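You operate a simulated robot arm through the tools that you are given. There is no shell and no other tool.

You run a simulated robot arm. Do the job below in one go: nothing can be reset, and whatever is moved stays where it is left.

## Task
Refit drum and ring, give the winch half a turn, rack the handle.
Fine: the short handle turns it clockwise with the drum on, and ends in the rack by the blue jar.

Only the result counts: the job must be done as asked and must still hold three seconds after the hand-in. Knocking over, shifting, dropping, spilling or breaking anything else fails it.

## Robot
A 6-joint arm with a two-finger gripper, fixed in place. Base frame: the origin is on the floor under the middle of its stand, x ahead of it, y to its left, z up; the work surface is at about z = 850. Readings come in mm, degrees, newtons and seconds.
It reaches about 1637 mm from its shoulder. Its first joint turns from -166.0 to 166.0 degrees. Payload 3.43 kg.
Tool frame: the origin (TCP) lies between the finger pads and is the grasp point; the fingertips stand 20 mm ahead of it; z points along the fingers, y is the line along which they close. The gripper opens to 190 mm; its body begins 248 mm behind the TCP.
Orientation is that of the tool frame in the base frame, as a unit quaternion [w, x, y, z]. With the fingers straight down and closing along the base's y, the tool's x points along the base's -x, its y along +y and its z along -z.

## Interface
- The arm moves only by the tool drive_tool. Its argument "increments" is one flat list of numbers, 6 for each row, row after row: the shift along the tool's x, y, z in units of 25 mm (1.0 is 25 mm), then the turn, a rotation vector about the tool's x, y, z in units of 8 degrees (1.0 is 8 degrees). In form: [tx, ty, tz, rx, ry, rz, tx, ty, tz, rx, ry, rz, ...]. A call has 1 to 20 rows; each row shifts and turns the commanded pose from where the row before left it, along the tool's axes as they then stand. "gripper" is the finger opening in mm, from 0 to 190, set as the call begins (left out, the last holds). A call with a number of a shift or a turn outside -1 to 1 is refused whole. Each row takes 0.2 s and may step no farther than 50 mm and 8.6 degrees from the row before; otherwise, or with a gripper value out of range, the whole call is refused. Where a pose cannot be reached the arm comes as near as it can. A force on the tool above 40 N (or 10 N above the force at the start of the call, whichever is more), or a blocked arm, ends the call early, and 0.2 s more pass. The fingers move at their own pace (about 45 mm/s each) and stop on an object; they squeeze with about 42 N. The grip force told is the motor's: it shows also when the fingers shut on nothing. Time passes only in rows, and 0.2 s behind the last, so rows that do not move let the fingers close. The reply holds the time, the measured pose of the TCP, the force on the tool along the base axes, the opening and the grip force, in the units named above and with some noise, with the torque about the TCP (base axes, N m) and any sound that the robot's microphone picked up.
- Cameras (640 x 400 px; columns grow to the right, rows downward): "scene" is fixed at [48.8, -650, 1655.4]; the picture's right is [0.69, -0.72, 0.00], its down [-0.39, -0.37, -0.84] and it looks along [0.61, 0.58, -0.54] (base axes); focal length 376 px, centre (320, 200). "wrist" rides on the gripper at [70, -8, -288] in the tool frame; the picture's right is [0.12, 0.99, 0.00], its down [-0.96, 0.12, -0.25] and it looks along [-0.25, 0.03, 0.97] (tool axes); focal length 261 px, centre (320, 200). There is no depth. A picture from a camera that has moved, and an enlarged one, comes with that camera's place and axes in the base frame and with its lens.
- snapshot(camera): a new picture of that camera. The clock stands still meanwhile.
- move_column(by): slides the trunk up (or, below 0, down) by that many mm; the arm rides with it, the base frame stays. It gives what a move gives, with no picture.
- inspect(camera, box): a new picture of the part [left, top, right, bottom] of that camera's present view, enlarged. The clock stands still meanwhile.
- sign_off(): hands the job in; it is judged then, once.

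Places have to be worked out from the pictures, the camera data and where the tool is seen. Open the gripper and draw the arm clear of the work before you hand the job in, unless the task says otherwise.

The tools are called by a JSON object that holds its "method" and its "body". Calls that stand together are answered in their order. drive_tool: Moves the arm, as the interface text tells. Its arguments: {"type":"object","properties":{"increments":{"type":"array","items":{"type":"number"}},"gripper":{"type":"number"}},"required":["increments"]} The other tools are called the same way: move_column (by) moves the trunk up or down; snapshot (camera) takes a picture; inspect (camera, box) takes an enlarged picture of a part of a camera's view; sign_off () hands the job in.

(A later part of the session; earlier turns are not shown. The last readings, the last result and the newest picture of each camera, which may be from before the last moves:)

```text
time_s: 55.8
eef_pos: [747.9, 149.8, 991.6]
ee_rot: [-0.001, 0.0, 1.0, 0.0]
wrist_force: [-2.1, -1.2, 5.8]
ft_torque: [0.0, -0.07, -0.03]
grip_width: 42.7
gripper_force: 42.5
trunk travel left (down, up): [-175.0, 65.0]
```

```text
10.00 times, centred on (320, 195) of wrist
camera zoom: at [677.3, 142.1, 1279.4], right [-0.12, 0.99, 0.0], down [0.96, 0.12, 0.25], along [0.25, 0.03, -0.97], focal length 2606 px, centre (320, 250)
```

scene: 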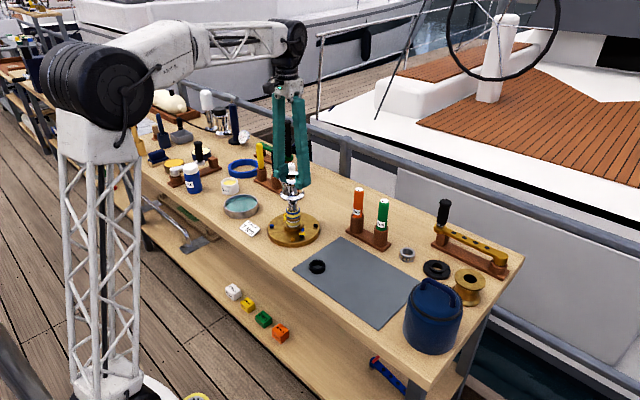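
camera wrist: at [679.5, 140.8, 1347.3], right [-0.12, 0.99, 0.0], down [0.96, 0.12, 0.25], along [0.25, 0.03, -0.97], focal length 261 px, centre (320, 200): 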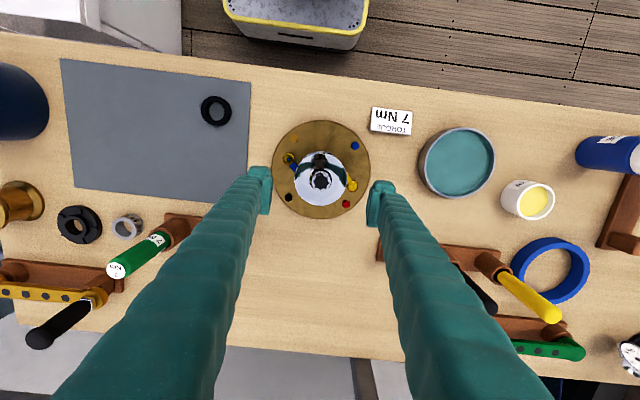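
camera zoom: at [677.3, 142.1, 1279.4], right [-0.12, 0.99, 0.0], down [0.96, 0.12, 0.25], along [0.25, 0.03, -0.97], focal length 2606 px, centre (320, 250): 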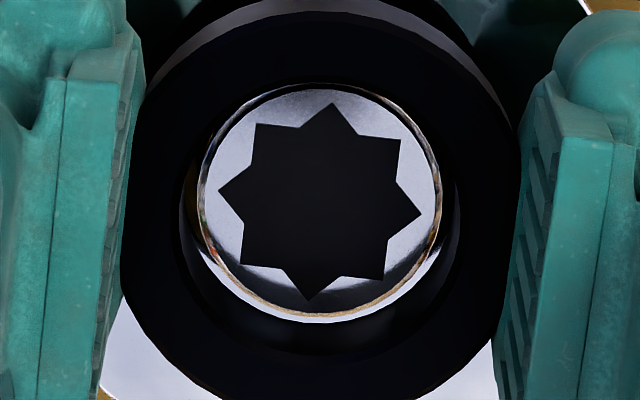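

Now well centred, with light contact of about 6 N. I press down gently in small steps.

{"method": "drive_tool", "body": {"increments": [0, 0, 0.06, 0, 0, 0, 0, 0, 0.06, 0, 0, 0]}}

{"method": "inspect", "body": {"camera": "wrist", "box": [300, 175, 340, 215]}}

{"method": "inspect", "body": {"camera": "scene", "box": [274, 180, 312, 222]}}

```text
time_s: 56.4
eef_pos: [748.9, 150.4, 992.3]
ee_rot: [0.001, -0.001, 1.0, 0.001]
wrist_force: [0.5, -4.8, 29.1]
ft_torque: [-0.09, -0.42, -0.08]
grip_width: 43.1
gripper_force: 42.3
trunk travel left (down, up): [-175.0, 65.0]
```

```text
10.00 times, centred on (320, 195) of wrist
camera zoom: at [676.5, 142.1, 1279.0], right [-0.12, 0.99, 0.0], down [0.96, 0.12, 0.25], along [0.25, 0.03, -0.97], focal length 2606 px, centre (320, 250)
```

zoom: 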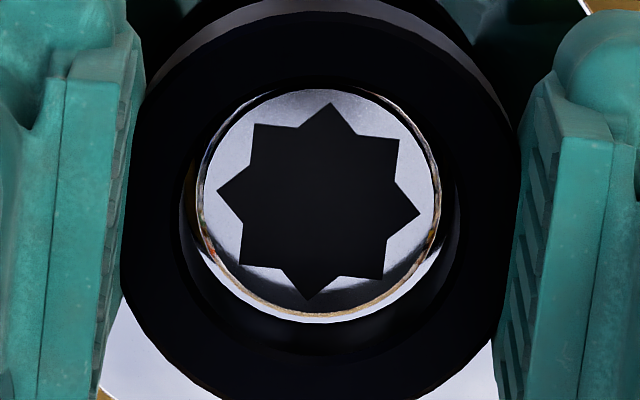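

```text
9.52 times, centred on (293, 201) of scene
camera zoom: at [48.8, -650.0, 1655.4], right [0.69, -0.72, 0.0], down [-0.39, -0.37, -0.84], along [0.61, 0.58, -0.54], focal length 3578 px, centre (577, 190)
```

zoom: 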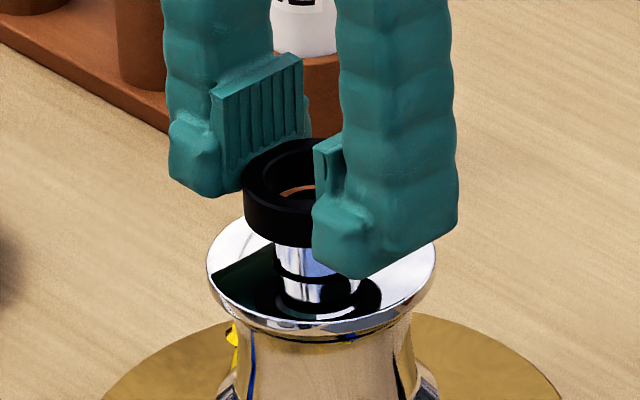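

The torque puts the contact on the +x side, so the ring must move a little toward +x. I back off, shift +1.2 mm in x and try again.

{"method": "drive_tool", "body": {"increments": [0, 0, -0.2, 0, 0, 0, -0.048, 0, 0, 0, 0, 0, 0, 0, 0.1, 0, 0, 0, 0, 0, 0, 0, 0, 0]}}

{"method": "drive_tool", "body": {"increments": [0, 0, 0.06, 0, 0, 0, 0, 0, 0.06, 0, 0, 0]}}

{"method": "inspect", "body": {"camera": "wrist", "box": [300, 175, 340, 215]}}

```text
time_s: 57.4
eef_pos: [750.3, 149.8, 991.8]
ee_rot: [-0.001, 0.0, 1.0, 0.0]
wrist_force: [0.6, 0.2, 0.3]
ft_torque: [0.02, -0.02, -0.02]
grip_width: 42.8
gripper_force: 41.6
trunk travel left (down, up): [-175.0, 65.0]
```

```text
time_s: 58.0
eef_pos: [749.5, 151.4, 989.3]
ee_rot: [-0.001, 0.0, 1.0, 0.0]
wrist_force: [0.0, 0.5, -0.3]
ft_torque: [-0.01, 0.02, 0.02]
grip_width: 43.1
gripper_force: 42.7
trunk travel left (down, up): [-175.0, 65.0]
```

```text
10.00 times, centred on (320, 195) of wrist
camera zoom: at [678.6, 142.7, 1277.4], right [-0.12, 0.99, 0.0], down [0.96, 0.12, 0.25], along [0.25, 0.03, -0.97], focal length 2606 px, centre (320, 250)
```

zoom: 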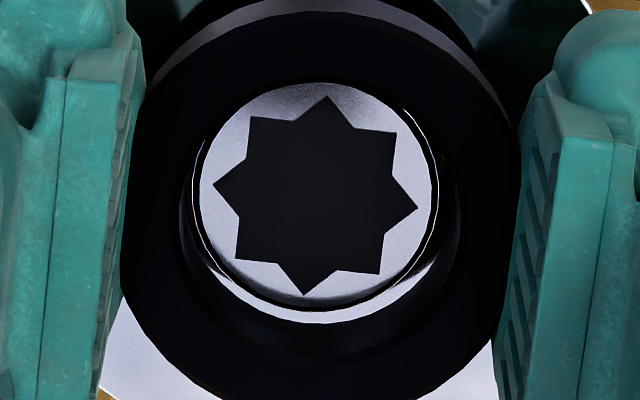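

The ring is now sliding over the spindle with no force. I continue down to the drum top.

{"method": "drive_tool", "body": {"increments": [0, -0.01, 0.08, 0, 0, 0, 0, 0, 0.08, 0, 0, 0, 0, 0, 0.08, 0, 0, 0]}}

{"method": "drive_tool", "body": {"increments": [0, 0, 0.08, 0, 0, 0, 0, 0, 0.08, 0, 0, 0]}}

{"method": "inspect", "body": {"camera": "scene", "box": [274, 180, 312, 222]}}

{"method": "inspect", "body": {"camera": "wrist", "box": [300, 175, 340, 215]}}

```text
time_s: 58.8
eef_pos: [749.4, 149.2, 983.3]
ee_rot: [0.0, 0.0, 1.0, 0.0]
wrist_force: [0.4, 0.5, -0.9]
ft_torque: [-0.01, 0.02, -0.01]
grip_width: 42.8
gripper_force: 41.9
trunk travel left (down, up): [-175.0, 65.0]
```

```text
time_s: 59.4
eef_pos: [748.3, 150.0, 979.1]
ee_rot: [0.001, 0.001, 1.0, 0.0]
wrist_force: [-0.9, 0.4, 0.2]
ft_torque: [0.01, 0.02, -0.02]
grip_width: 42.9
gripper_force: 42.3
trunk travel left (down, up): [-175.0, 65.0]
```

```text
9.52 times, centred on (293, 201) of scene
camera zoom: at [48.8, -650.0, 1655.4], right [0.69, -0.72, 0.0], down [-0.39, -0.37, -0.84], along [0.61, 0.58, -0.54], focal length 3578 px, centre (577, 190)
```

zoom: 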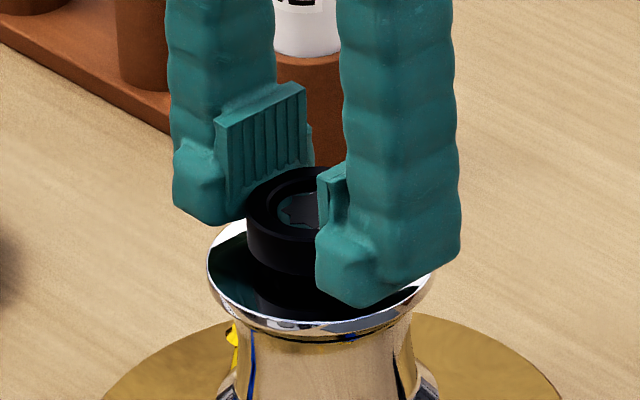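

```text
10.00 times, centred on (320, 195) of wrist
camera zoom: at [678.3, 142.2, 1267.0], right [-0.12, 0.99, 0.0], down [0.96, 0.12, 0.25], along [0.24, 0.03, -0.97], focal length 2606 px, centre (320, 250)
```

zoom: 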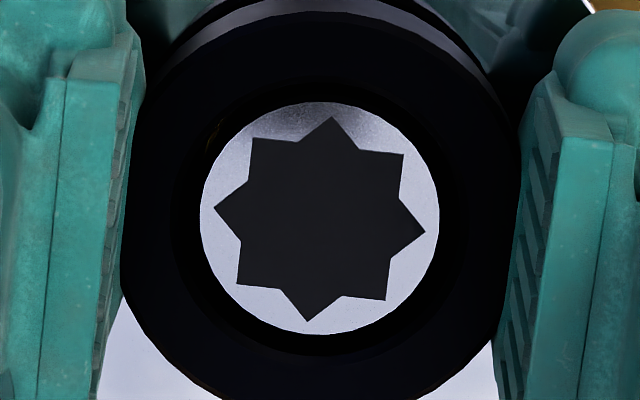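

{"method": "drive_tool", "body": {"increments": [0, 0, 0.06, 0, 0, 0, 0, 0, 0.06, 0, 0, 0]}}

{"method": "drive_tool", "body": {"increments": [0, 0, 0.04, 0, 0, 0, 0, 0, 0.04, 0, 0, 0]}}

{"method": "inspect", "body": {"camera": "scene", "box": [274, 180, 312, 222]}}

```text
time_s: 60.0
eef_pos: [749.8, 149.8, 975.8]
ee_rot: [-0.001, 0.0, 1.0, 0.0]
wrist_force: [0.1, -0.8, -1.0]
ft_torque: [0.0, -0.01, -0.02]
grip_width: 42.9
gripper_force: 41.9
trunk travel left (down, up): [-175.0, 65.0]
```

```text
time_s: 60.6
eef_pos: [749.6, 149.5, 974.7]
ee_rot: [0.0, 0.0, 1.0, 0.0]
wrist_force: [0.4, 0.3, -1.1]
ft_torque: [0.03, 0.01, -0.01]
grip_width: 43.0
gripper_force: 42.1
trunk travel left (down, up): [-175.0, 65.0]
```

```text
9.52 times, centred on (293, 201) of scene
camera zoom: at [48.8, -650.0, 1655.4], right [0.69, -0.72, 0.0], down [-0.39, -0.37, -0.84], along [0.61, 0.58, -0.54], focal length 3578 px, centre (577, 190)
```

zoom: 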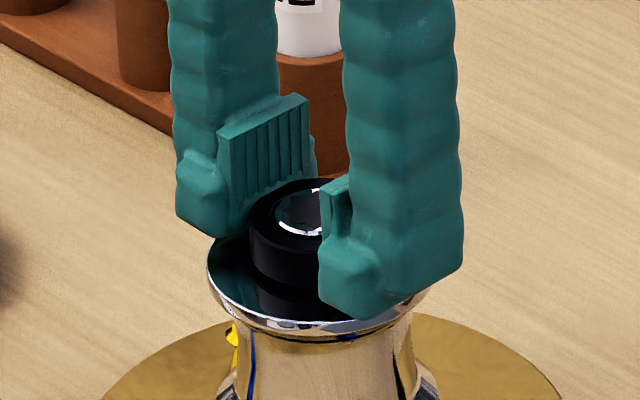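

{"method": "drive_tool", "body": {"increments": [0, 0, 0.04, 0, 0, 0, 0, 0, 0.04, 0, 0, 0]}}

{"method": "drive_tool", "body": {"increments": [0, 0, 0.04, 0, 0, 0, 0, 0, 0.04, 0, 0, 0]}}

{"method": "inspect", "body": {"camera": "scene", "box": [274, 180, 312, 222]}}

```text
time_s: 61.2
eef_pos: [750.4, 149.7, 973.2]
ee_rot: [0.0, 0.0, 1.0, -0.001]
wrist_force: [0.1, -0.8, 2.2]
ft_torque: [-0.03, 0.01, -0.04]
grip_width: 42.8
gripper_force: 42.0
trunk travel left (down, up): [-175.0, 65.0]
```

```text
time_s: 61.8
eef_pos: [749.5, 150.0, 971.0]
ee_rot: [0.001, 0.001, 1.0, 0.0]
wrist_force: [3.1, 0.0, 27.1]
ft_torque: [-0.13, 0.26, -0.03]
grip_width: 43.1
gripper_force: 42.1
trunk travel left (down, up): [-175.0, 65.0]
```

```text
9.52 times, centred on (293, 201) of scene
camera zoom: at [48.8, -650.0, 1655.4], right [0.69, -0.72, 0.0], down [-0.39, -0.37, -0.84], along [0.61, 0.58, -0.54], focal length 3578 px, centre (577, 190)
```

zoom: 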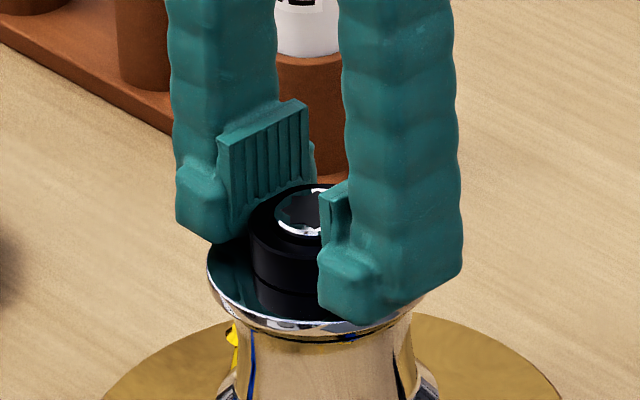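

The ring is seated on the drum top (contact at 27 N). I release and rise clear.

{"method": "drive_tool", "body": {"increments": [0, 0, -0.04, 0, 0, 0, 0, 0, 0, 0, 0, 0, 0, 0, 0, 0, 0, 0, 0, 0, 0, 0, 0, 0], "gripper": 80}}

{"method": "drive_tool", "body": {"increments": [0, 0, -0.5, 0, 0, 0, 0, 0, -1, 0, 0, 0, 0, 0, -1, 0, 0, 0, 0, 0, -1, 0, 0, 0, 0, 0, 0, 0, 0, 0]}}

{"method": "inspect", "body": {"camera": "scene", "box": [266, 180, 326, 245]}}

{"method": "inspect", "body": {"camera": "wrist", "box": [270, 140, 370, 230]}}

```text
time_s: 62.8
eef_pos: [748.5, 150.3, 969.4]
ee_rot: [-0.001, 0.0, 1.0, 0.0]
wrist_force: [-0.5, -0.9, 0.0]
ft_torque: [0.03, 0.01, -0.02]
grip_width: 79.8
gripper_force: 0.0
trunk travel left (down, up): [-175.0, 65.0]
```

```text
time_s: 64.0
eef_pos: [751.5, 147.9, 1058.4]
ee_rot: [0.001, 0.0, 1.0, 0.0]
wrist_force: [0.3, 0.4, 0.3]
ft_torque: [0.03, 0.04, 0.01]
grip_width: 80.0
gripper_force: 0.0
trunk travel left (down, up): [-175.0, 65.0]
```

```text
6.15 times, centred on (296, 212) of scene
camera zoom: at [48.8, -650.0, 1655.4], right [0.69, -0.72, 0.0], down [-0.39, -0.37, -0.84], along [0.61, 0.58, -0.54], focal length 2312 px, centre (468, 123)
```

zoom: 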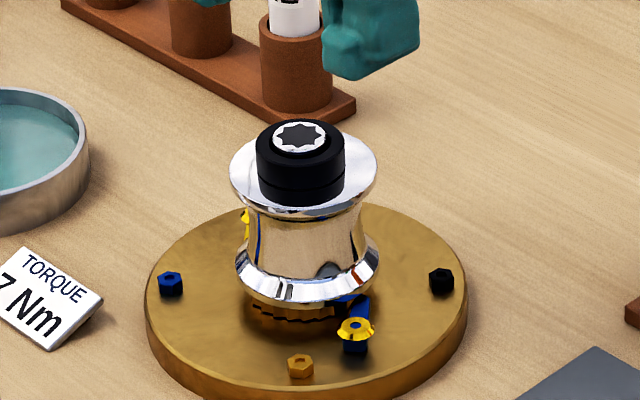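

```text
4.44 times, centred on (320, 185) of wrist
camera zoom: at [680.2, 140.3, 1346.2], right [-0.12, 0.99, 0.0], down [0.96, 0.12, 0.25], along [0.25, 0.03, -0.97], focal length 1158 px, centre (320, 267)
```

zoom: 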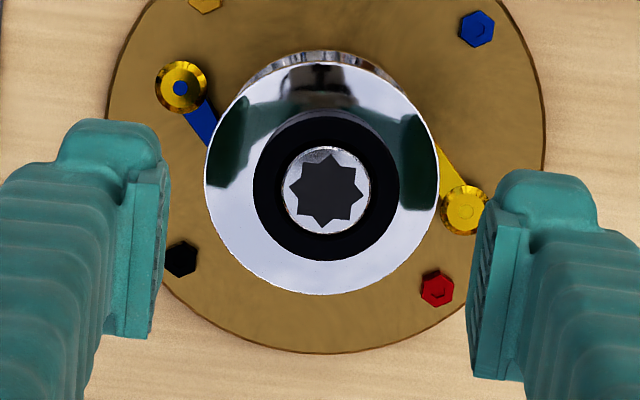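

The drum and ring are both on. Next I fly over to the short silver handle near (690,760), keeping high, to look at it and its rack.

{"method": "drive_tool", "body": {"increments": [0.12, 0.98, -0.2, 0, 0, 0, 0.12, 0.98, -0.2, 0, 0, 0, 0.12, 0.98, -0.2, 0, 0, 0, 0.12, 0.98, -0.2, 0, 0, 0, 0.12, 0.98, -0.2, 0, 0, 0, 0.12, 0.98, -0.2, 0, 0, 0, 0.12, 0.98, -0.2, 0, 0, 0, 0.12, 0.98, -0.2, 0, 0, 0, 0.12, 0.98, -0.2, 0, 0, 0, 0.12, 0.98, -0.2, 0, 0, 0, 0.12, 0.98, 0, 0, 0, 0, 0.12, 0.98, 0, 0, 0, 0, 0.12, 0.98, 0, 0, 0, 0, 0.12, 0.98, 0, 0, 0, 0, 0.12, 0.98, 0, 0, 0, 0, 0.12, 0.98, 0, 0, 0, 0, 0.12, 0.98, 0, 0, 0, 0, 0.12, 0.98, 0, 0, 0, 0, 0.12, 0.98, 0, 0, 0, 0, 0, 0, 0, 0, 0, 0]}}

{"method": "snapshot", "body": {"camera": "wrist"}}

{"method": "snapshot", "body": {"camera": "scene"}}

```text
time_s: 68.2
eef_pos: [691.7, 619.3, 1106.9]
ee_rot: [0.0, 0.001, 1.0, 0.0]
wrist_force: [0.9, 1.2, 0.0]
ft_torque: [-0.01, -0.01, 0.01]
grip_width: 80.1
gripper_force: 0.0
trunk travel left (down, up): [-175.0, 65.0]
```

```text
taken
camera wrist: at [621.6, 610.9, 1393.8], right [-0.12, 0.99, 0.0], down [0.96, 0.12, 0.25], along [0.24, 0.03, -0.97], focal length 261 px, centre (320, 200)
```

wrist: 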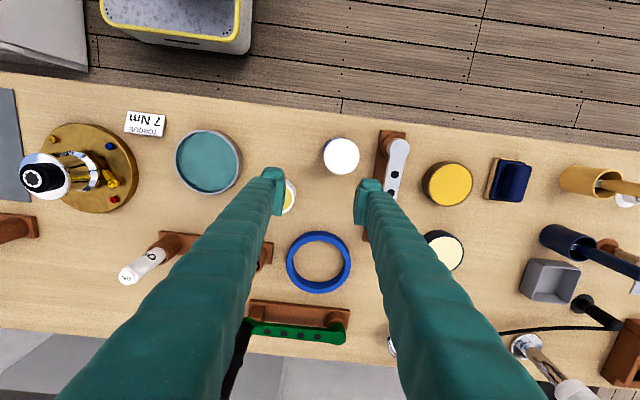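

```text
taken
```

scene: 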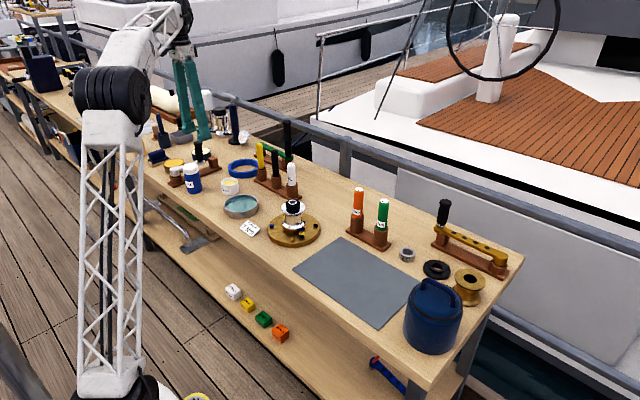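

{"method": "inspect", "body": {"camera": "wrist", "box": [350, 115, 450, 195]}}

{"method": "inspect", "body": {"camera": "scene", "box": [155, 130, 235, 200]}}

```text
5.00 times, centred on (400, 155) of wrist
camera zoom: at [621.6, 610.9, 1393.8], right [-0.12, 0.99, 0.0], down [0.96, 0.12, 0.25], along [0.24, 0.03, -0.97], focal length 1303 px, centre (-80, 425)
```

zoom: 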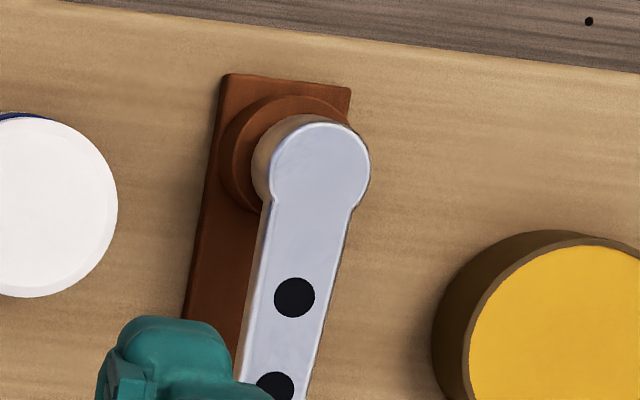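

```text
5.71 times, centred on (195, 165) of scene
camera zoom: at [48.8, -650.0, 1655.4], right [0.69, -0.72, 0.0], down [-0.39, -0.37, -0.84], along [0.61, 0.58, -0.54], focal length 2147 px, centre (1034, 400)
```

zoom: 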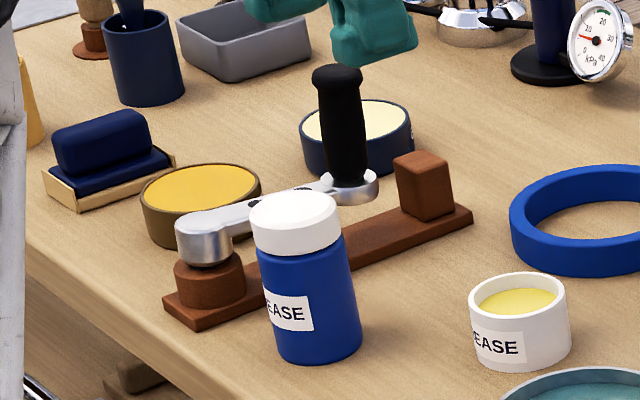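

{"method": "drive_tool", "body": {"increments": [0, 0.9, 0, 0, 0, 0, 0, 0.9, 0, 0, 0, 0, 0, 0.9, 0, 0, 0, 0, 0, 0.9, 0, 0, 0, 0, 0, 0.9, 0, 0, 0, 0, 0, 0.9, 0, 0, 0, 0, 0, 0, 0, 0, 0, 0], "gripper": 120}}

{"method": "drive_tool", "body": {"increments": [0, 0, 0, 0, 0, 0]}}

{"method": "snapshot", "body": {"camera": "wrist"}}

{"method": "inspect", "body": {"camera": "wrist", "box": [250, 120, 390, 260]}}

```text
time_s: 69.8
eef_pos: [693.3, 749.4, 1107.1]
ee_rot: [0.0, 0.0, 1.0, 0.0]
wrist_force: [-0.1, 0.8, 0.0]
ft_torque: [-0.12, 0.08, -0.03]
grip_width: 120.1
gripper_force: 0.1
trunk travel left (down, up): [-175.0, 65.0]
```

```text
time_s: 70.2
eef_pos: [692.9, 749.7, 1108.4]
ee_rot: [0.0, 0.001, 1.0, 0.0]
wrist_force: [0.5, 0.2, 0.7]
ft_torque: [0.02, 0.02, 0.02]
grip_width: 119.9
gripper_force: 0.0
trunk travel left (down, up): [-175.0, 65.0]
```

```text
taken
camera wrist: at [622.0, 741.6, 1395.7], right [-0.12, 0.99, 0.0], down [0.96, 0.12, 0.25], along [0.25, 0.03, -0.97], focal length 261 px, centre (320, 200)
```

wrist: 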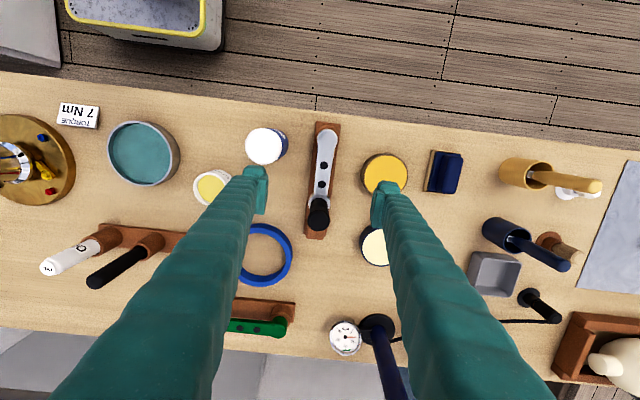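

```text
2.86 times, centred on (320, 190) of wrist
camera zoom: at [622.0, 741.6, 1395.7], right [-0.12, 0.99, 0.0], down [0.96, 0.12, 0.25], along [0.25, 0.03, -0.97], focal length 745 px, centre (320, 229)
```

zoom: 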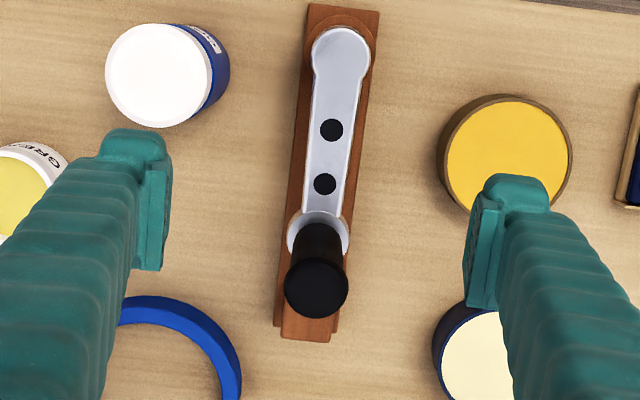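

The handle bar lies along +x at y≈756, running from the hub near x=633 to the knob near x=757, with the bar top at about z=913. I align over the mid-bar, narrow the fingers to 66 mm and come partway down.

{"method": "drive_tool", "body": {"increments": [0, 0.264, 0, 0, 0, 0, 0, 0, 0, 0, 0, 0, 0, 0, 0.9, 0, 0, 0, 0, 0, 0.9, 0, 0, 0, 0, 0, 0.9, 0, 0, 0, 0, 0, 0.9, 0, 0, 0, 0, 0, 0.9, 0, 0, 0, 0, 0, 0.9, 0, 0, 0, 0, 0, 0, 0, 0, 0], "gripper": 66}}

{"method": "drive_tool", "body": {"increments": [0, 0, 0, 0, 0, 0]}}

{"method": "inspect", "body": {"camera": "wrist", "box": [240, 120, 400, 240]}}

{"method": "inspect", "body": {"camera": "scene", "box": [155, 130, 235, 200]}}

```text
time_s: 72.2
eef_pos: [692.8, 757.5, 973.5]
ee_rot: [0.001, 0.0, 1.0, 0.0]
wrist_force: [0.1, -0.3, -0.3]
ft_torque: [-0.03, -0.03, 0.0]
grip_width: 65.9
gripper_force: 0.0
trunk travel left (down, up): [-175.0, 65.0]
```

```text
time_s: 72.6
eef_pos: [692.6, 757.7, 972.2]
ee_rot: [0.0, 0.0, 1.0, -0.001]
wrist_force: [-0.3, 0.0, 0.1]
ft_torque: [0.0, -0.01, 0.0]
grip_width: 66.1
gripper_force: 0.1
trunk travel left (down, up): [-175.0, 65.0]
```

```text
3.33 times, centred on (320, 180) of wrist
camera zoom: at [621.4, 749.4, 1261.3], right [-0.12, 0.99, 0.0], down [0.96, 0.12, 0.25], along [0.25, 0.03, -0.97], focal length 869 px, centre (320, 267)
```

zoom: 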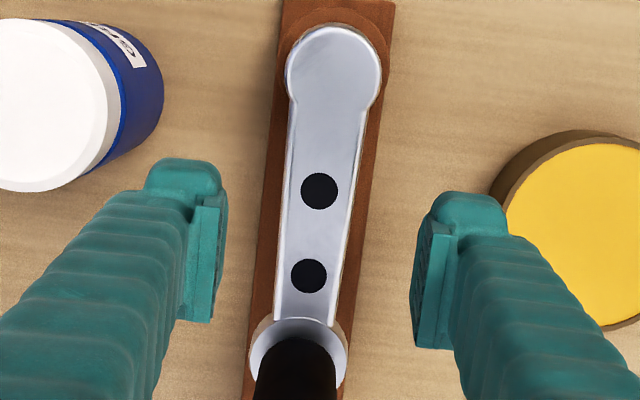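

```text
5.71 times, centred on (195, 165) of scene
camera zoom: at [48.8, -650.0, 1655.4], right [0.69, -0.72, 0.0], down [-0.39, -0.37, -0.84], along [0.61, 0.58, -0.54], focal length 2147 px, centre (1034, 400)
```

zoom: 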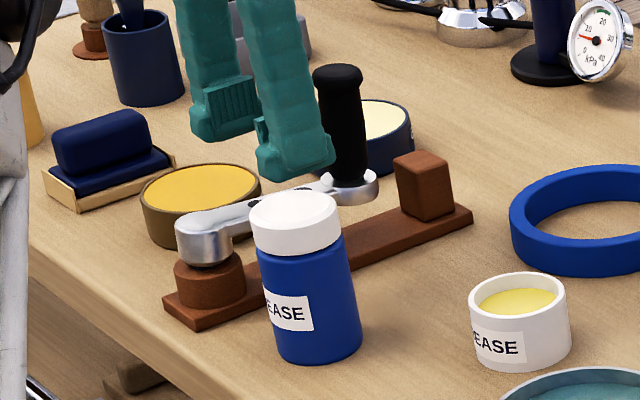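

{"method": "drive_tool", "body": {"increments": [0, -0.04, 0.8, 0, 0, 0, 0, 0, 0.8, 0, 0, 0, 0, 0, 0.7, 0, 0, 0, 0, 0, 0.4, 0, 0, 0, 0, 0, 0, 0, 0, 0]}}

{"method": "inspect", "body": {"camera": "wrist", "box": [240, 120, 400, 240]}}

{"method": "inspect", "body": {"camera": "scene", "box": [160, 140, 220, 195]}}

```text
time_s: 73.8
eef_pos: [692.3, 755.7, 906.0]
ee_rot: [0.0, -0.001, 1.0, -0.001]
wrist_force: [-0.3, 0.2, -0.5]
ft_torque: [-0.02, -0.02, -0.04]
grip_width: 66.0
gripper_force: 0.1
trunk travel left (down, up): [-175.0, 65.0]
```

```text
3.33 times, centred on (320, 180) of wrist
camera zoom: at [621.9, 747.2, 1193.3], right [-0.12, 0.99, 0.0], down [0.96, 0.12, 0.25], along [0.24, 0.03, -0.97], focal length 869 px, centre (320, 267)
```

zoom: 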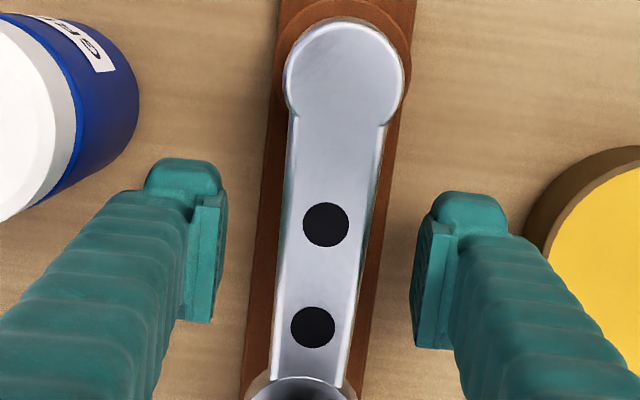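

```text
7.27 times, centred on (190, 168) of scene
camera zoom: at [48.8, -650.0, 1655.4], right [0.69, -0.72, 0.0], down [-0.39, -0.37, -0.84], along [0.61, 0.58, -0.54], focal length 2732 px, centre (1266, 436)
```

zoom: 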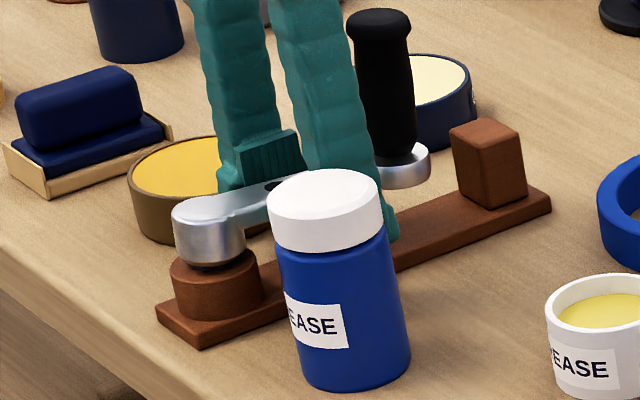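

{"method": "drive_tool", "body": {"increments": [0, 0.045, 0.08, 0, 0, 0, 0, 0, 0, 0, 0, 0]}}

{"method": "drive_tool", "body": {"increments": [0, 0, 0, 0, 0, 0, 0, 0, 0, 0, 0, 0, 0, 0, 0, 0, 0, 0, 0, 0, 0, 0, 0, 0], "gripper": 0}}

{"method": "inspect", "body": {"camera": "wrist", "box": [240, 120, 400, 240]}}

{"method": "inspect", "body": {"camera": "scene", "box": [160, 140, 220, 195]}}

```text
time_s: 74.4
eef_pos: [693.6, 757.2, 904.8]
ee_rot: [0.0, 0.001, 1.0, 0.0]
wrist_force: [0.3, -0.8, 0.3]
ft_torque: [-0.04, 0.02, 0.04]
grip_width: 66.0
gripper_force: 0.0
trunk travel left (down, up): [-175.0, 65.0]
```

```text
time_s: 75.4
eef_pos: [693.5, 756.6, 904.5]
ee_rot: [0.0, 0.0, 1.0, -0.001]
wrist_force: [-3.9, -7.2, -0.2]
ft_torque: [-0.19, -0.07, 0.24]
grip_width: 25.7
gripper_force: 41.8
trunk travel left (down, up): [-175.0, 65.0]
```

```text
3.33 times, centred on (320, 180) of wrist
camera zoom: at [621.8, 748.3, 1191.9], right [-0.12, 0.99, 0.0], down [0.96, 0.12, 0.25], along [0.24, 0.03, -0.97], focal length 869 px, centre (320, 267)
```

zoom: 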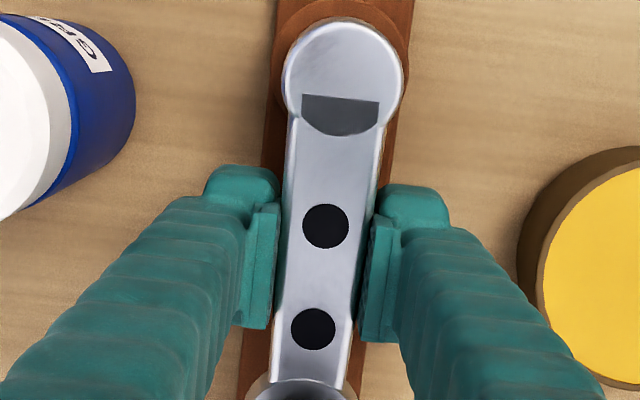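

```text
7.27 times, centred on (190, 168) of scene
camera zoom: at [48.8, -650.0, 1655.4], right [0.69, -0.72, 0.0], down [-0.39, -0.37, -0.84], along [0.61, 0.58, -0.54], focal length 2732 px, centre (1266, 436)
```

zoom: 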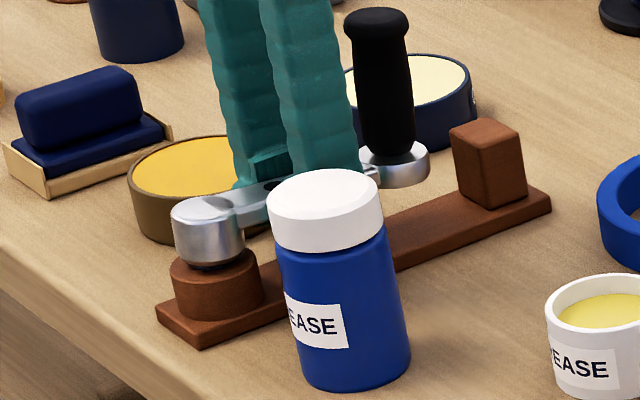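

The bar is gripped at 25.7 mm. I lift straight up slowly and watch forces as the drive peg leaves the rack cup.

{"method": "drive_tool", "body": {"increments": [0, 0, -0.08, 0, 0, 0, 0, 0, -0.12, 0, 0, 0, 0, 0, -0.16, 0, 0, 0, 0, 0, -0.16, 0, 0, 0]}}

{"method": "inspect", "body": {"camera": "scene", "box": [160, 130, 220, 195]}}

{"method": "inspect", "body": {"camera": "wrist", "box": [240, 120, 400, 240]}}

```text
time_s: 76.4
eef_pos: [693.0, 757.7, 917.7]
ee_rot: [0.0, 0.0, 1.0, 0.0]
wrist_force: [0.5, -5.0, -3.7]
ft_torque: [-0.18, -0.05, 0.28]
grip_width: 25.5
gripper_force: 42.7
trunk travel left (down, up): [-175.0, 65.0]
```

```text
6.15 times, centred on (190, 162) of scene
camera zoom: at [48.8, -650.0, 1655.4], right [0.69, -0.72, 0.0], down [-0.39, -0.37, -0.84], along [0.61, 0.58, -0.54], focal length 2312 px, centre (1120, 431)
```

zoom: 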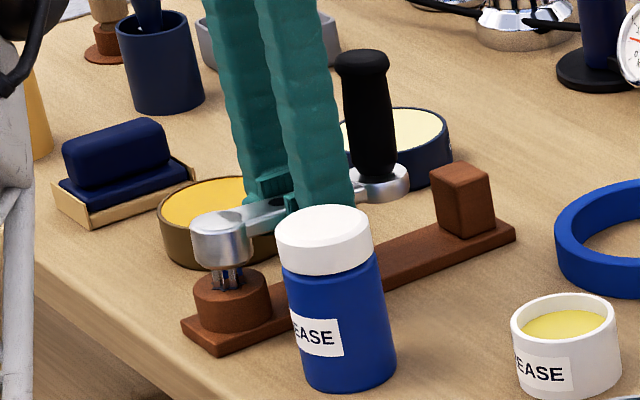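

```text
3.33 times, centred on (320, 180) of wrist
camera zoom: at [622.1, 749.2, 1204.8], right [-0.12, 0.99, 0.0], down [0.96, 0.12, 0.25], along [0.25, 0.03, -0.97], focal length 869 px, centre (320, 267)
```

zoom: 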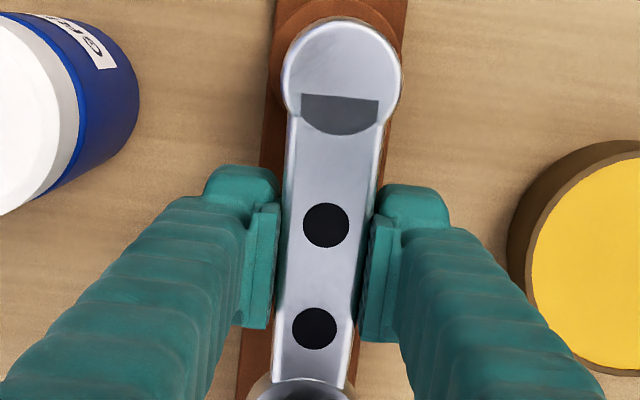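

The handle is rising and its star peg is coming out of the cup. I continue upward.

{"method": "drive_tool", "body": {"increments": [0, 0, -0.16, 0, 0, 0, 0, 0, -0.16, 0, 0, 0, 0, 0, -0.16, 0, 0, 0, 0, 0, -0.16, 0, 0, 0, 0, 0, -0.16, 0, 0, 0, 0, 0, 0, 0, 0, 0]}}

{"method": "inspect", "body": {"camera": "scene", "box": [160, 130, 220, 195]}}

{"method": "inspect", "body": {"camera": "wrist", "box": [240, 120, 400, 240]}}

```text
time_s: 77.8
eef_pos: [693.7, 756.8, 936.2]
ee_rot: [0.0, -0.001, 1.0, 0.0]
wrist_force: [-0.3, -0.3, -3.8]
ft_torque: [0.01, 0.0, 0.01]
grip_width: 25.6
gripper_force: 42.1
trunk travel left (down, up): [-175.0, 65.0]
```

```text
6.15 times, centred on (190, 162) of scene
camera zoom: at [48.8, -650.0, 1655.4], right [0.69, -0.72, 0.0], down [-0.39, -0.37, -0.84], along [0.61, 0.58, -0.54], focal length 2312 px, centre (1120, 431)
```

zoom: 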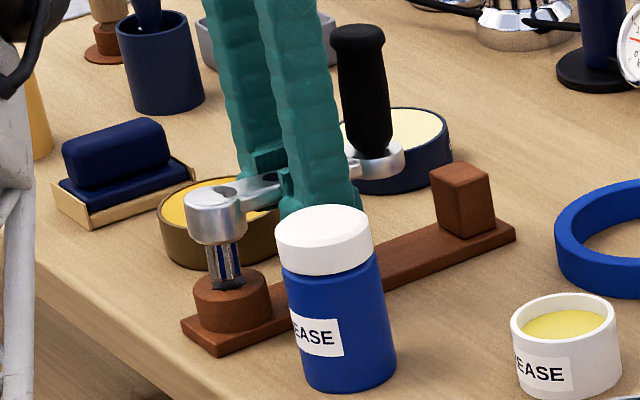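

```text
3.33 times, centred on (320, 180) of wrist
camera zoom: at [622.4, 749.7, 1223.7], right [-0.12, 0.99, 0.0], down [0.96, 0.12, 0.25], along [0.25, 0.03, -0.97], focal length 869 px, centre (320, 267)
```

zoom: 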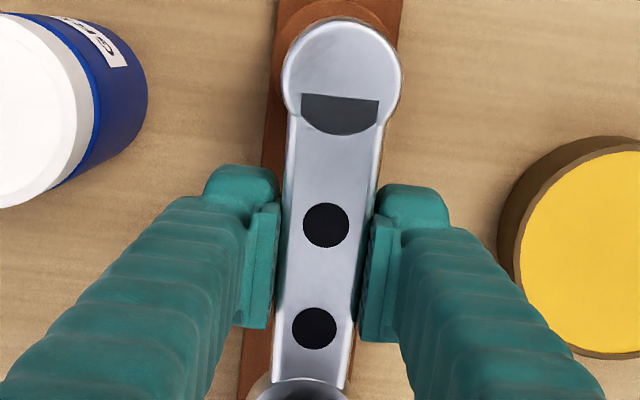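

{"method": "inspect", "body": {"camera": "scene", "box": [168, 155, 198, 185]}}

```text
13.33 times, centred on (183, 170) of scene
camera zoom: at [48.8, -650.0, 1655.4], right [0.69, -0.72, 0.0], down [-0.39, -0.37, -0.84], along [0.61, 0.58, -0.54], focal length 5009 px, centre (2147, 600)
```

zoom: 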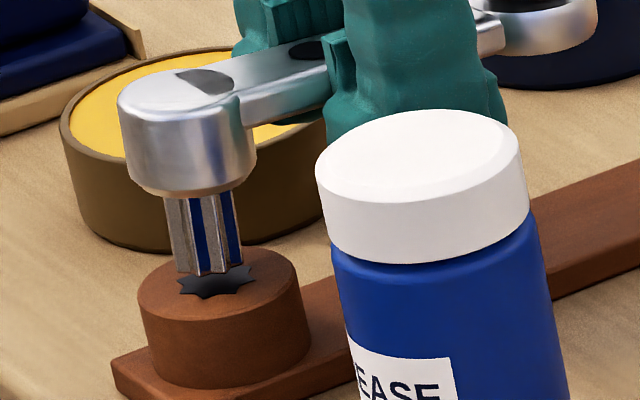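

The star peg is fully out of the rack's star socket and the handle is held level. I lift higher, then rotate 90° counter-clockwise in the air so the bar will point +y at the winch.

{"method": "drive_tool", "body": {"increments": [0, 0, -0.2, 0, 0, 0, 0, 0, -0.4, 0, 0, 0, 0, 0, -0.5, 0, 0, 0, 0, 0, -0.6, 0, 0, 0, 0, 0, -0.6, 0, 0, 0, 0, 0, -0.6, 0, 0, 0, 0, 0, -0.6, 0, 0, 0, 0, 0, -0.6, 0, 0, 0, 0, 0, -0.5, 0, 0, 0, 0, 0, -0.3, 0, 0, 0, 0, 0, -0.1, 0, 0, 0, 0, 0, 0, 0, 0, 0]}}

{"method": "drive_tool", "body": {"increments": [0, 0, 0, 0, 0, -0.3, 0, 0, 0, 0, 0, -0.6, 0, 0, 0, 0, 0, -0.8, 0, 0, 0, 0, 0, -0.8, 0, 0, 0, 0, 0, -0.8, 0, 0, 0, 0, 0, -0.8, 0, 0, 0, 0, 0, -0.8, 0, 0, 0, 0, 0, -0.8, 0, 0, 0, 0, 0, -0.8, 0, 0, 0, 0, 0, -0.8, 0, 0, 0, 0, 0, -0.8, 0, 0, 0, 0, 0, -0.8, 0, 0, 0, 0, 0, -0.8, 0, 0, 0, 0, 0, -0.8, 0, 0, 0, 0, 0, -0.5, 0, 0, 0, 0, 0, -0.25, 0, 0, 0, 0, 0, 0]}}

{"method": "snapshot", "body": {"camera": "scene"}}

{"method": "snapshot", "body": {"camera": "wrist"}}

```text
time_s: 80.4
eef_pos: [692.3, 758.4, 1061.3]
ee_rot: [0.001, 0.0, 1.0, 0.001]
wrist_force: [0.1, -0.1, -3.0]
ft_torque: [0.0, -0.03, 0.0]
grip_width: 26.1
gripper_force: 42.2
trunk travel left (down, up): [-175.0, 65.0]
```

```text
time_s: 84.0
eef_pos: [692.5, 756.8, 1061.2]
ee_rot: [0.0, 0.709, -0.705, 0.0]
wrist_force: [0.9, -1.0, -3.3]
ft_torque: [0.04, 0.02, -0.02]
grip_width: 25.5
gripper_force: 42.0
trunk travel left (down, up): [-175.0, 65.0]
```

```text
taken
```

scene: 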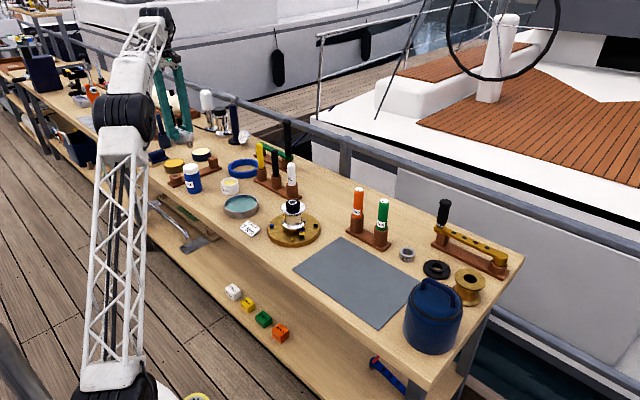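

```text
taken
camera wrist: at [701.0, 687.7, 1348.9], right [-0.99, -0.12, 0.0], down [-0.12, 0.96, 0.25], along [-0.03, 0.25, -0.97], focal length 261 px, centre (320, 200)
```

wrist: 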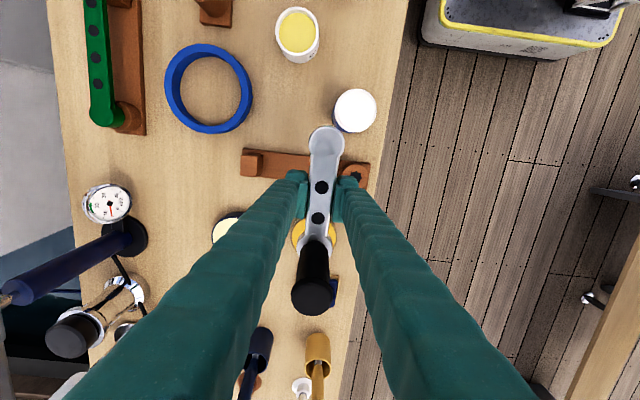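

The bar now points +y and the handle is steady. I carry it to the winch at a safe height.

{"method": "drive_tool", "body": {"increments": [0.3, -0.03, 0, 0, 0, 0, 0.6, -0.06, 0, 0, 0, 0, 0.9, -0.1, 0, 0, 0, 0, 0.95, -0.1, 0, 0, 0, 0, 0.95, -0.1, 0, 0, 0, 0, 0.95, -0.1, 0, 0, 0, 0, 0.95, -0.1, 0, 0, 0, 0, 0.95, -0.1, 0, 0, 0, 0, 0.95, -0.1, 0, 0, 0, 0, 0.95, -0.1, 0, 0, 0, 0, 0.95, -0.1, 0, 0, 0, 0, 0.95, -0.1, 0, 0, 0, 0, 0.95, -0.1, 0, 0, 0, 0, 0.95, -0.1, 0, 0, 0, 0, 0.95, -0.1, 0, 0, 0, 0, 0.95, -0.1, 0, 0, 0, 0, 0.95, -0.1, 0, 0, 0, 0, 0.8, -0.1, 0, 0, 0, 0, 0.5, -0.05, 0, 0, 0, 0, 0, 0, 0, 0, 0, 0]}}

{"method": "drive_tool", "body": {"increments": [0, 0, 0, 0, 0, 0]}}

{"method": "snapshot", "body": {"camera": "wrist"}}

{"method": "snapshot", "body": {"camera": "scene"}}

```text
time_s: 88.2
eef_pos: [735.3, 346.5, 1062.1]
ee_rot: [0.0, -0.707, 0.707, 0.0]
wrist_force: [-0.7, 0.0, -3.3]
ft_torque: [0.02, 0.0, -0.01]
grip_width: 26.0
gripper_force: 41.8
trunk travel left (down, up): [-175.0, 65.0]
```

```text
time_s: 88.6
eef_pos: [734.9, 345.9, 1061.6]
ee_rot: [0.0, -0.707, 0.707, -0.001]
wrist_force: [0.2, 0.0, -2.7]
ft_torque: [0.03, 0.01, 0.01]
grip_width: 25.7
gripper_force: 42.1
trunk travel left (down, up): [-175.0, 65.0]
```

```text
taken
camera wrist: at [742.9, 276.0, 1350.0], right [-0.99, -0.12, 0.0], down [-0.12, 0.96, 0.25], along [-0.03, 0.25, -0.97], focal length 261 px, centre (320, 200)
```

wrist: 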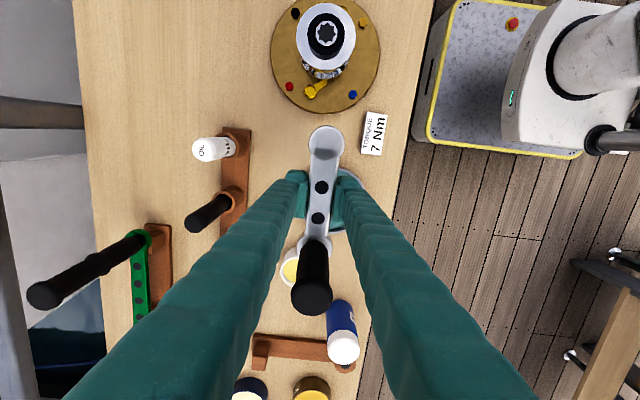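

```text
taken
```

scene: 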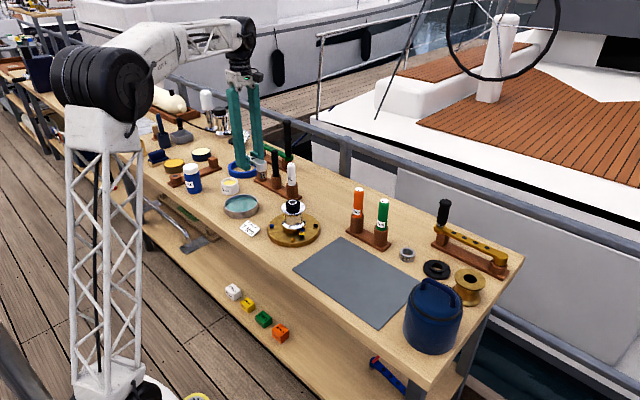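

{"method": "drive_tool", "body": {"increments": [0.4, -0.05, 0, 0, 0, 0, 0.8, -0.09, 0, 0, 0, 0, 0.9, -0.1, 0, 0, 0, 0, 0.9, -0.1, 0, 0, 0, 0, 0.9, -0.1, 0, 0, 0, 0, 0.8, -0.09, 0, 0, 0, 0, 0.5, -0.04, 0, 0, 0, 0, 0.176, -0.014, 0, 0, 0, 0, 0, 0, 0, 0, 0, 0]}}

{"method": "drive_tool", "body": {"increments": [0, 0, 0, 0, 0, 0]}}

{"method": "inspect", "body": {"camera": "wrist", "box": [260, 80, 390, 190]}}

{"method": "inspect", "body": {"camera": "scene", "box": [255, 150, 335, 240]}}

```text
time_s: 90.6
eef_pos: [750.2, 212.2, 1063.5]
ee_rot: [0.0, 0.707, -0.707, 0.0]
wrist_force: [0.0, 0.1, -3.9]
ft_torque: [0.03, 0.0, 0.01]
grip_width: 25.5
gripper_force: 41.8
trunk travel left (down, up): [-175.0, 65.0]
```

```text
time_s: 91.0
eef_pos: [750.7, 211.7, 1063.4]
ee_rot: [0.001, 0.707, -0.707, 0.0]
wrist_force: [0.3, -0.3, -3.1]
ft_torque: [-0.01, -0.02, 0.01]
grip_width: 25.7
gripper_force: 41.9
trunk travel left (down, up): [-175.0, 65.0]
```

```text
3.64 times, centred on (325, 135) of wrist
camera zoom: at [758.7, 141.9, 1351.3], right [-0.99, -0.12, 0.0], down [-0.12, 0.96, 0.25], along [-0.03, 0.25, -0.97], focal length 948 px, centre (302, 436)
```

zoom: 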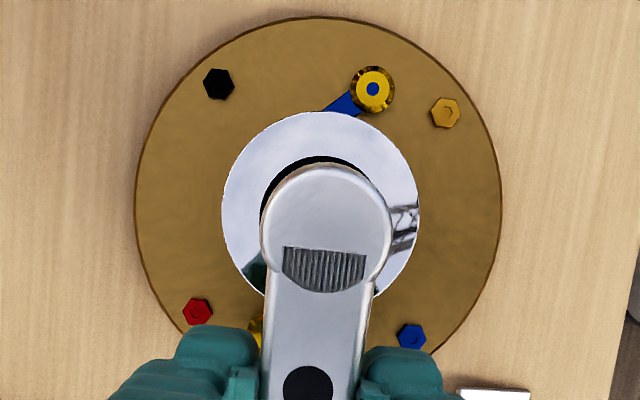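

```text
4.44 times, centred on (295, 195) of scene
camera zoom: at [48.8, -650.0, 1655.4], right [0.69, -0.72, 0.0], down [-0.39, -0.37, -0.84], along [0.61, 0.58, -0.54], focal length 1670 px, centre (431, 222)
```

zoom: 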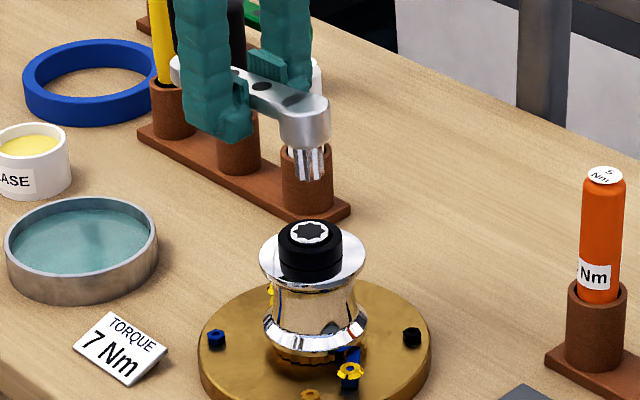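

The hub is roughly above the spindle. I lower 35 mm so the peg is just above the socket, then check concentricity in both cameras.

{"method": "drive_tool", "body": {"increments": [0, 0, 0.3, 0, 0, 0, 0, 0, 0.4, 0, 0, 0, 0, 0, 0.4, 0, 0, 0, 0, 0, 0.3, 0, 0, 0, 0, 0, 0, 0, 0, 0]}}

{"method": "inspect", "body": {"camera": "wrist", "box": [270, 100, 380, 180]}}

{"method": "inspect", "body": {"camera": "scene", "box": [274, 175, 312, 217]}}

```text
time_s: 92.2
eef_pos: [749.9, 212.6, 1026.0]
ee_rot: [0.0, -0.707, 0.707, 0.001]
wrist_force: [-0.4, 0.5, -3.4]
ft_torque: [0.04, 0.0, -0.02]
grip_width: 25.4
gripper_force: 41.9
trunk travel left (down, up): [-175.0, 65.0]
```

```text
5.00 times, centred on (325, 140) of wrist
camera zoom: at [757.9, 143.1, 1314.4], right [-0.99, -0.12, 0.0], down [-0.12, 0.96, 0.25], along [-0.03, 0.25, -0.97], focal length 1303 px, centre (295, 500)
```

zoom: 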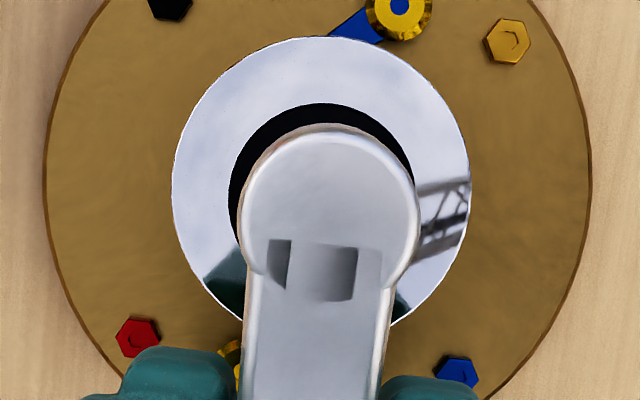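

```text
9.52 times, centred on (293, 196) of scene
camera zoom: at [48.8, -650.0, 1655.4], right [0.69, -0.72, 0.0], down [-0.39, -0.37, -0.84], along [0.61, 0.58, -0.54], focal length 3578 px, centre (577, 238)
```

zoom: 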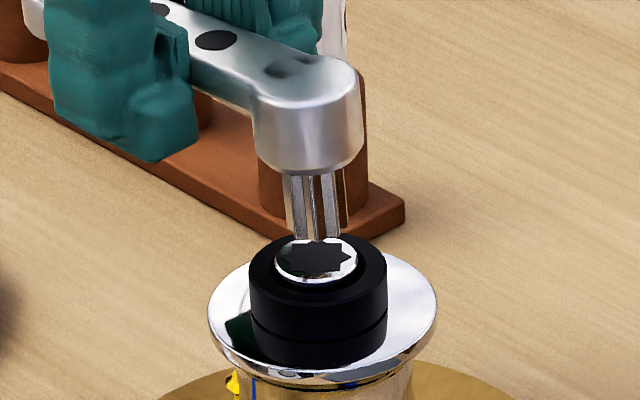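

{"method": "drive_tool", "body": {"increments": [0.04, -0.02, 0.1, 0, 0, 0, 0, 0, 0.08, 0, 0, 0, 0, 0, 0, 0, 0, 0]}}

{"method": "inspect", "body": {"camera": "scene", "box": [279, 180, 307, 212]}}

{"method": "inspect", "body": {"camera": "wrist", "box": [270, 100, 380, 180]}}

```text
time_s: 93.0
eef_pos: [749.8, 211.3, 1023.7]
ee_rot: [0.0, 0.707, -0.707, 0.0]
wrist_force: [-0.2, 0.1, -2.8]
ft_torque: [0.02, 0.0, -0.02]
grip_width: 25.6
gripper_force: 42.0
trunk travel left (down, up): [-175.0, 65.0]
```

```text
12.50 times, centred on (293, 196) of scene
camera zoom: at [48.8, -650.0, 1655.4], right [0.69, -0.72, 0.0], down [-0.39, -0.37, -0.84], along [0.61, 0.58, -0.54], focal length 4696 px, centre (658, 250)
```

zoom: 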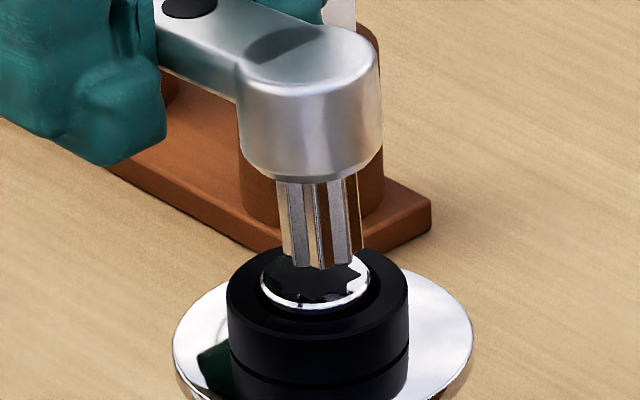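

```text
5.00 times, centred on (325, 140) of wrist
camera zoom: at [758.1, 141.2, 1310.5], right [-0.99, -0.12, 0.0], down [-0.12, 0.96, 0.25], along [-0.03, 0.25, -0.97], focal length 1303 px, centre (295, 500)
```

zoom: 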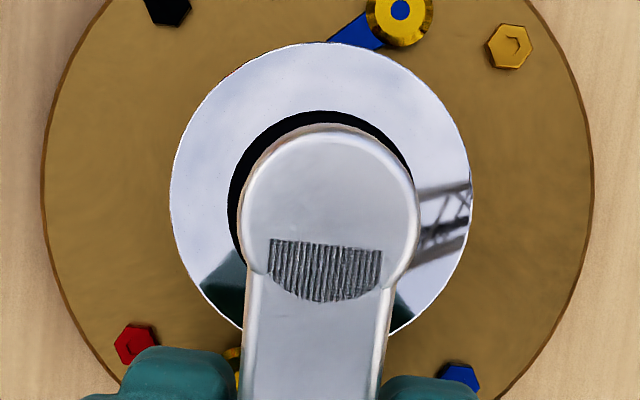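

{"method": "inspect", "body": {"camera": "wrist", "box": [240, 120, 400, 240]}}

{"method": "inspect", "body": {"camera": "scene", "box": [255, 160, 320, 215]}}

```text
3.33 times, centred on (320, 180) of wrist
camera zoom: at [758.1, 141.2, 1310.5], right [-0.99, -0.12, 0.0], down [-0.12, 0.96, 0.25], along [-0.03, 0.25, -0.97], focal length 869 px, centre (320, 267)
```

zoom: 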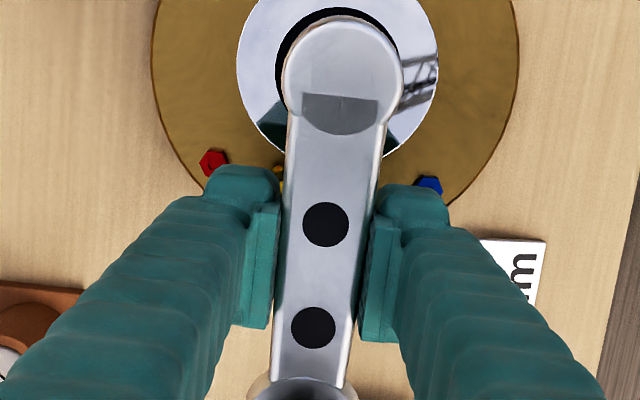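

```text
7.27 times, centred on (288, 188) of scene
camera zoom: at [48.8, -650.0, 1655.4], right [0.69, -0.72, 0.0], down [-0.39, -0.37, -0.84], along [0.61, 0.58, -0.54], focal length 2732 px, centre (556, 291)
```

zoom: 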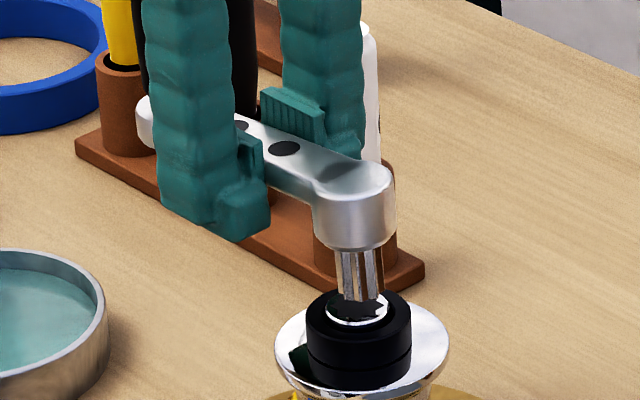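

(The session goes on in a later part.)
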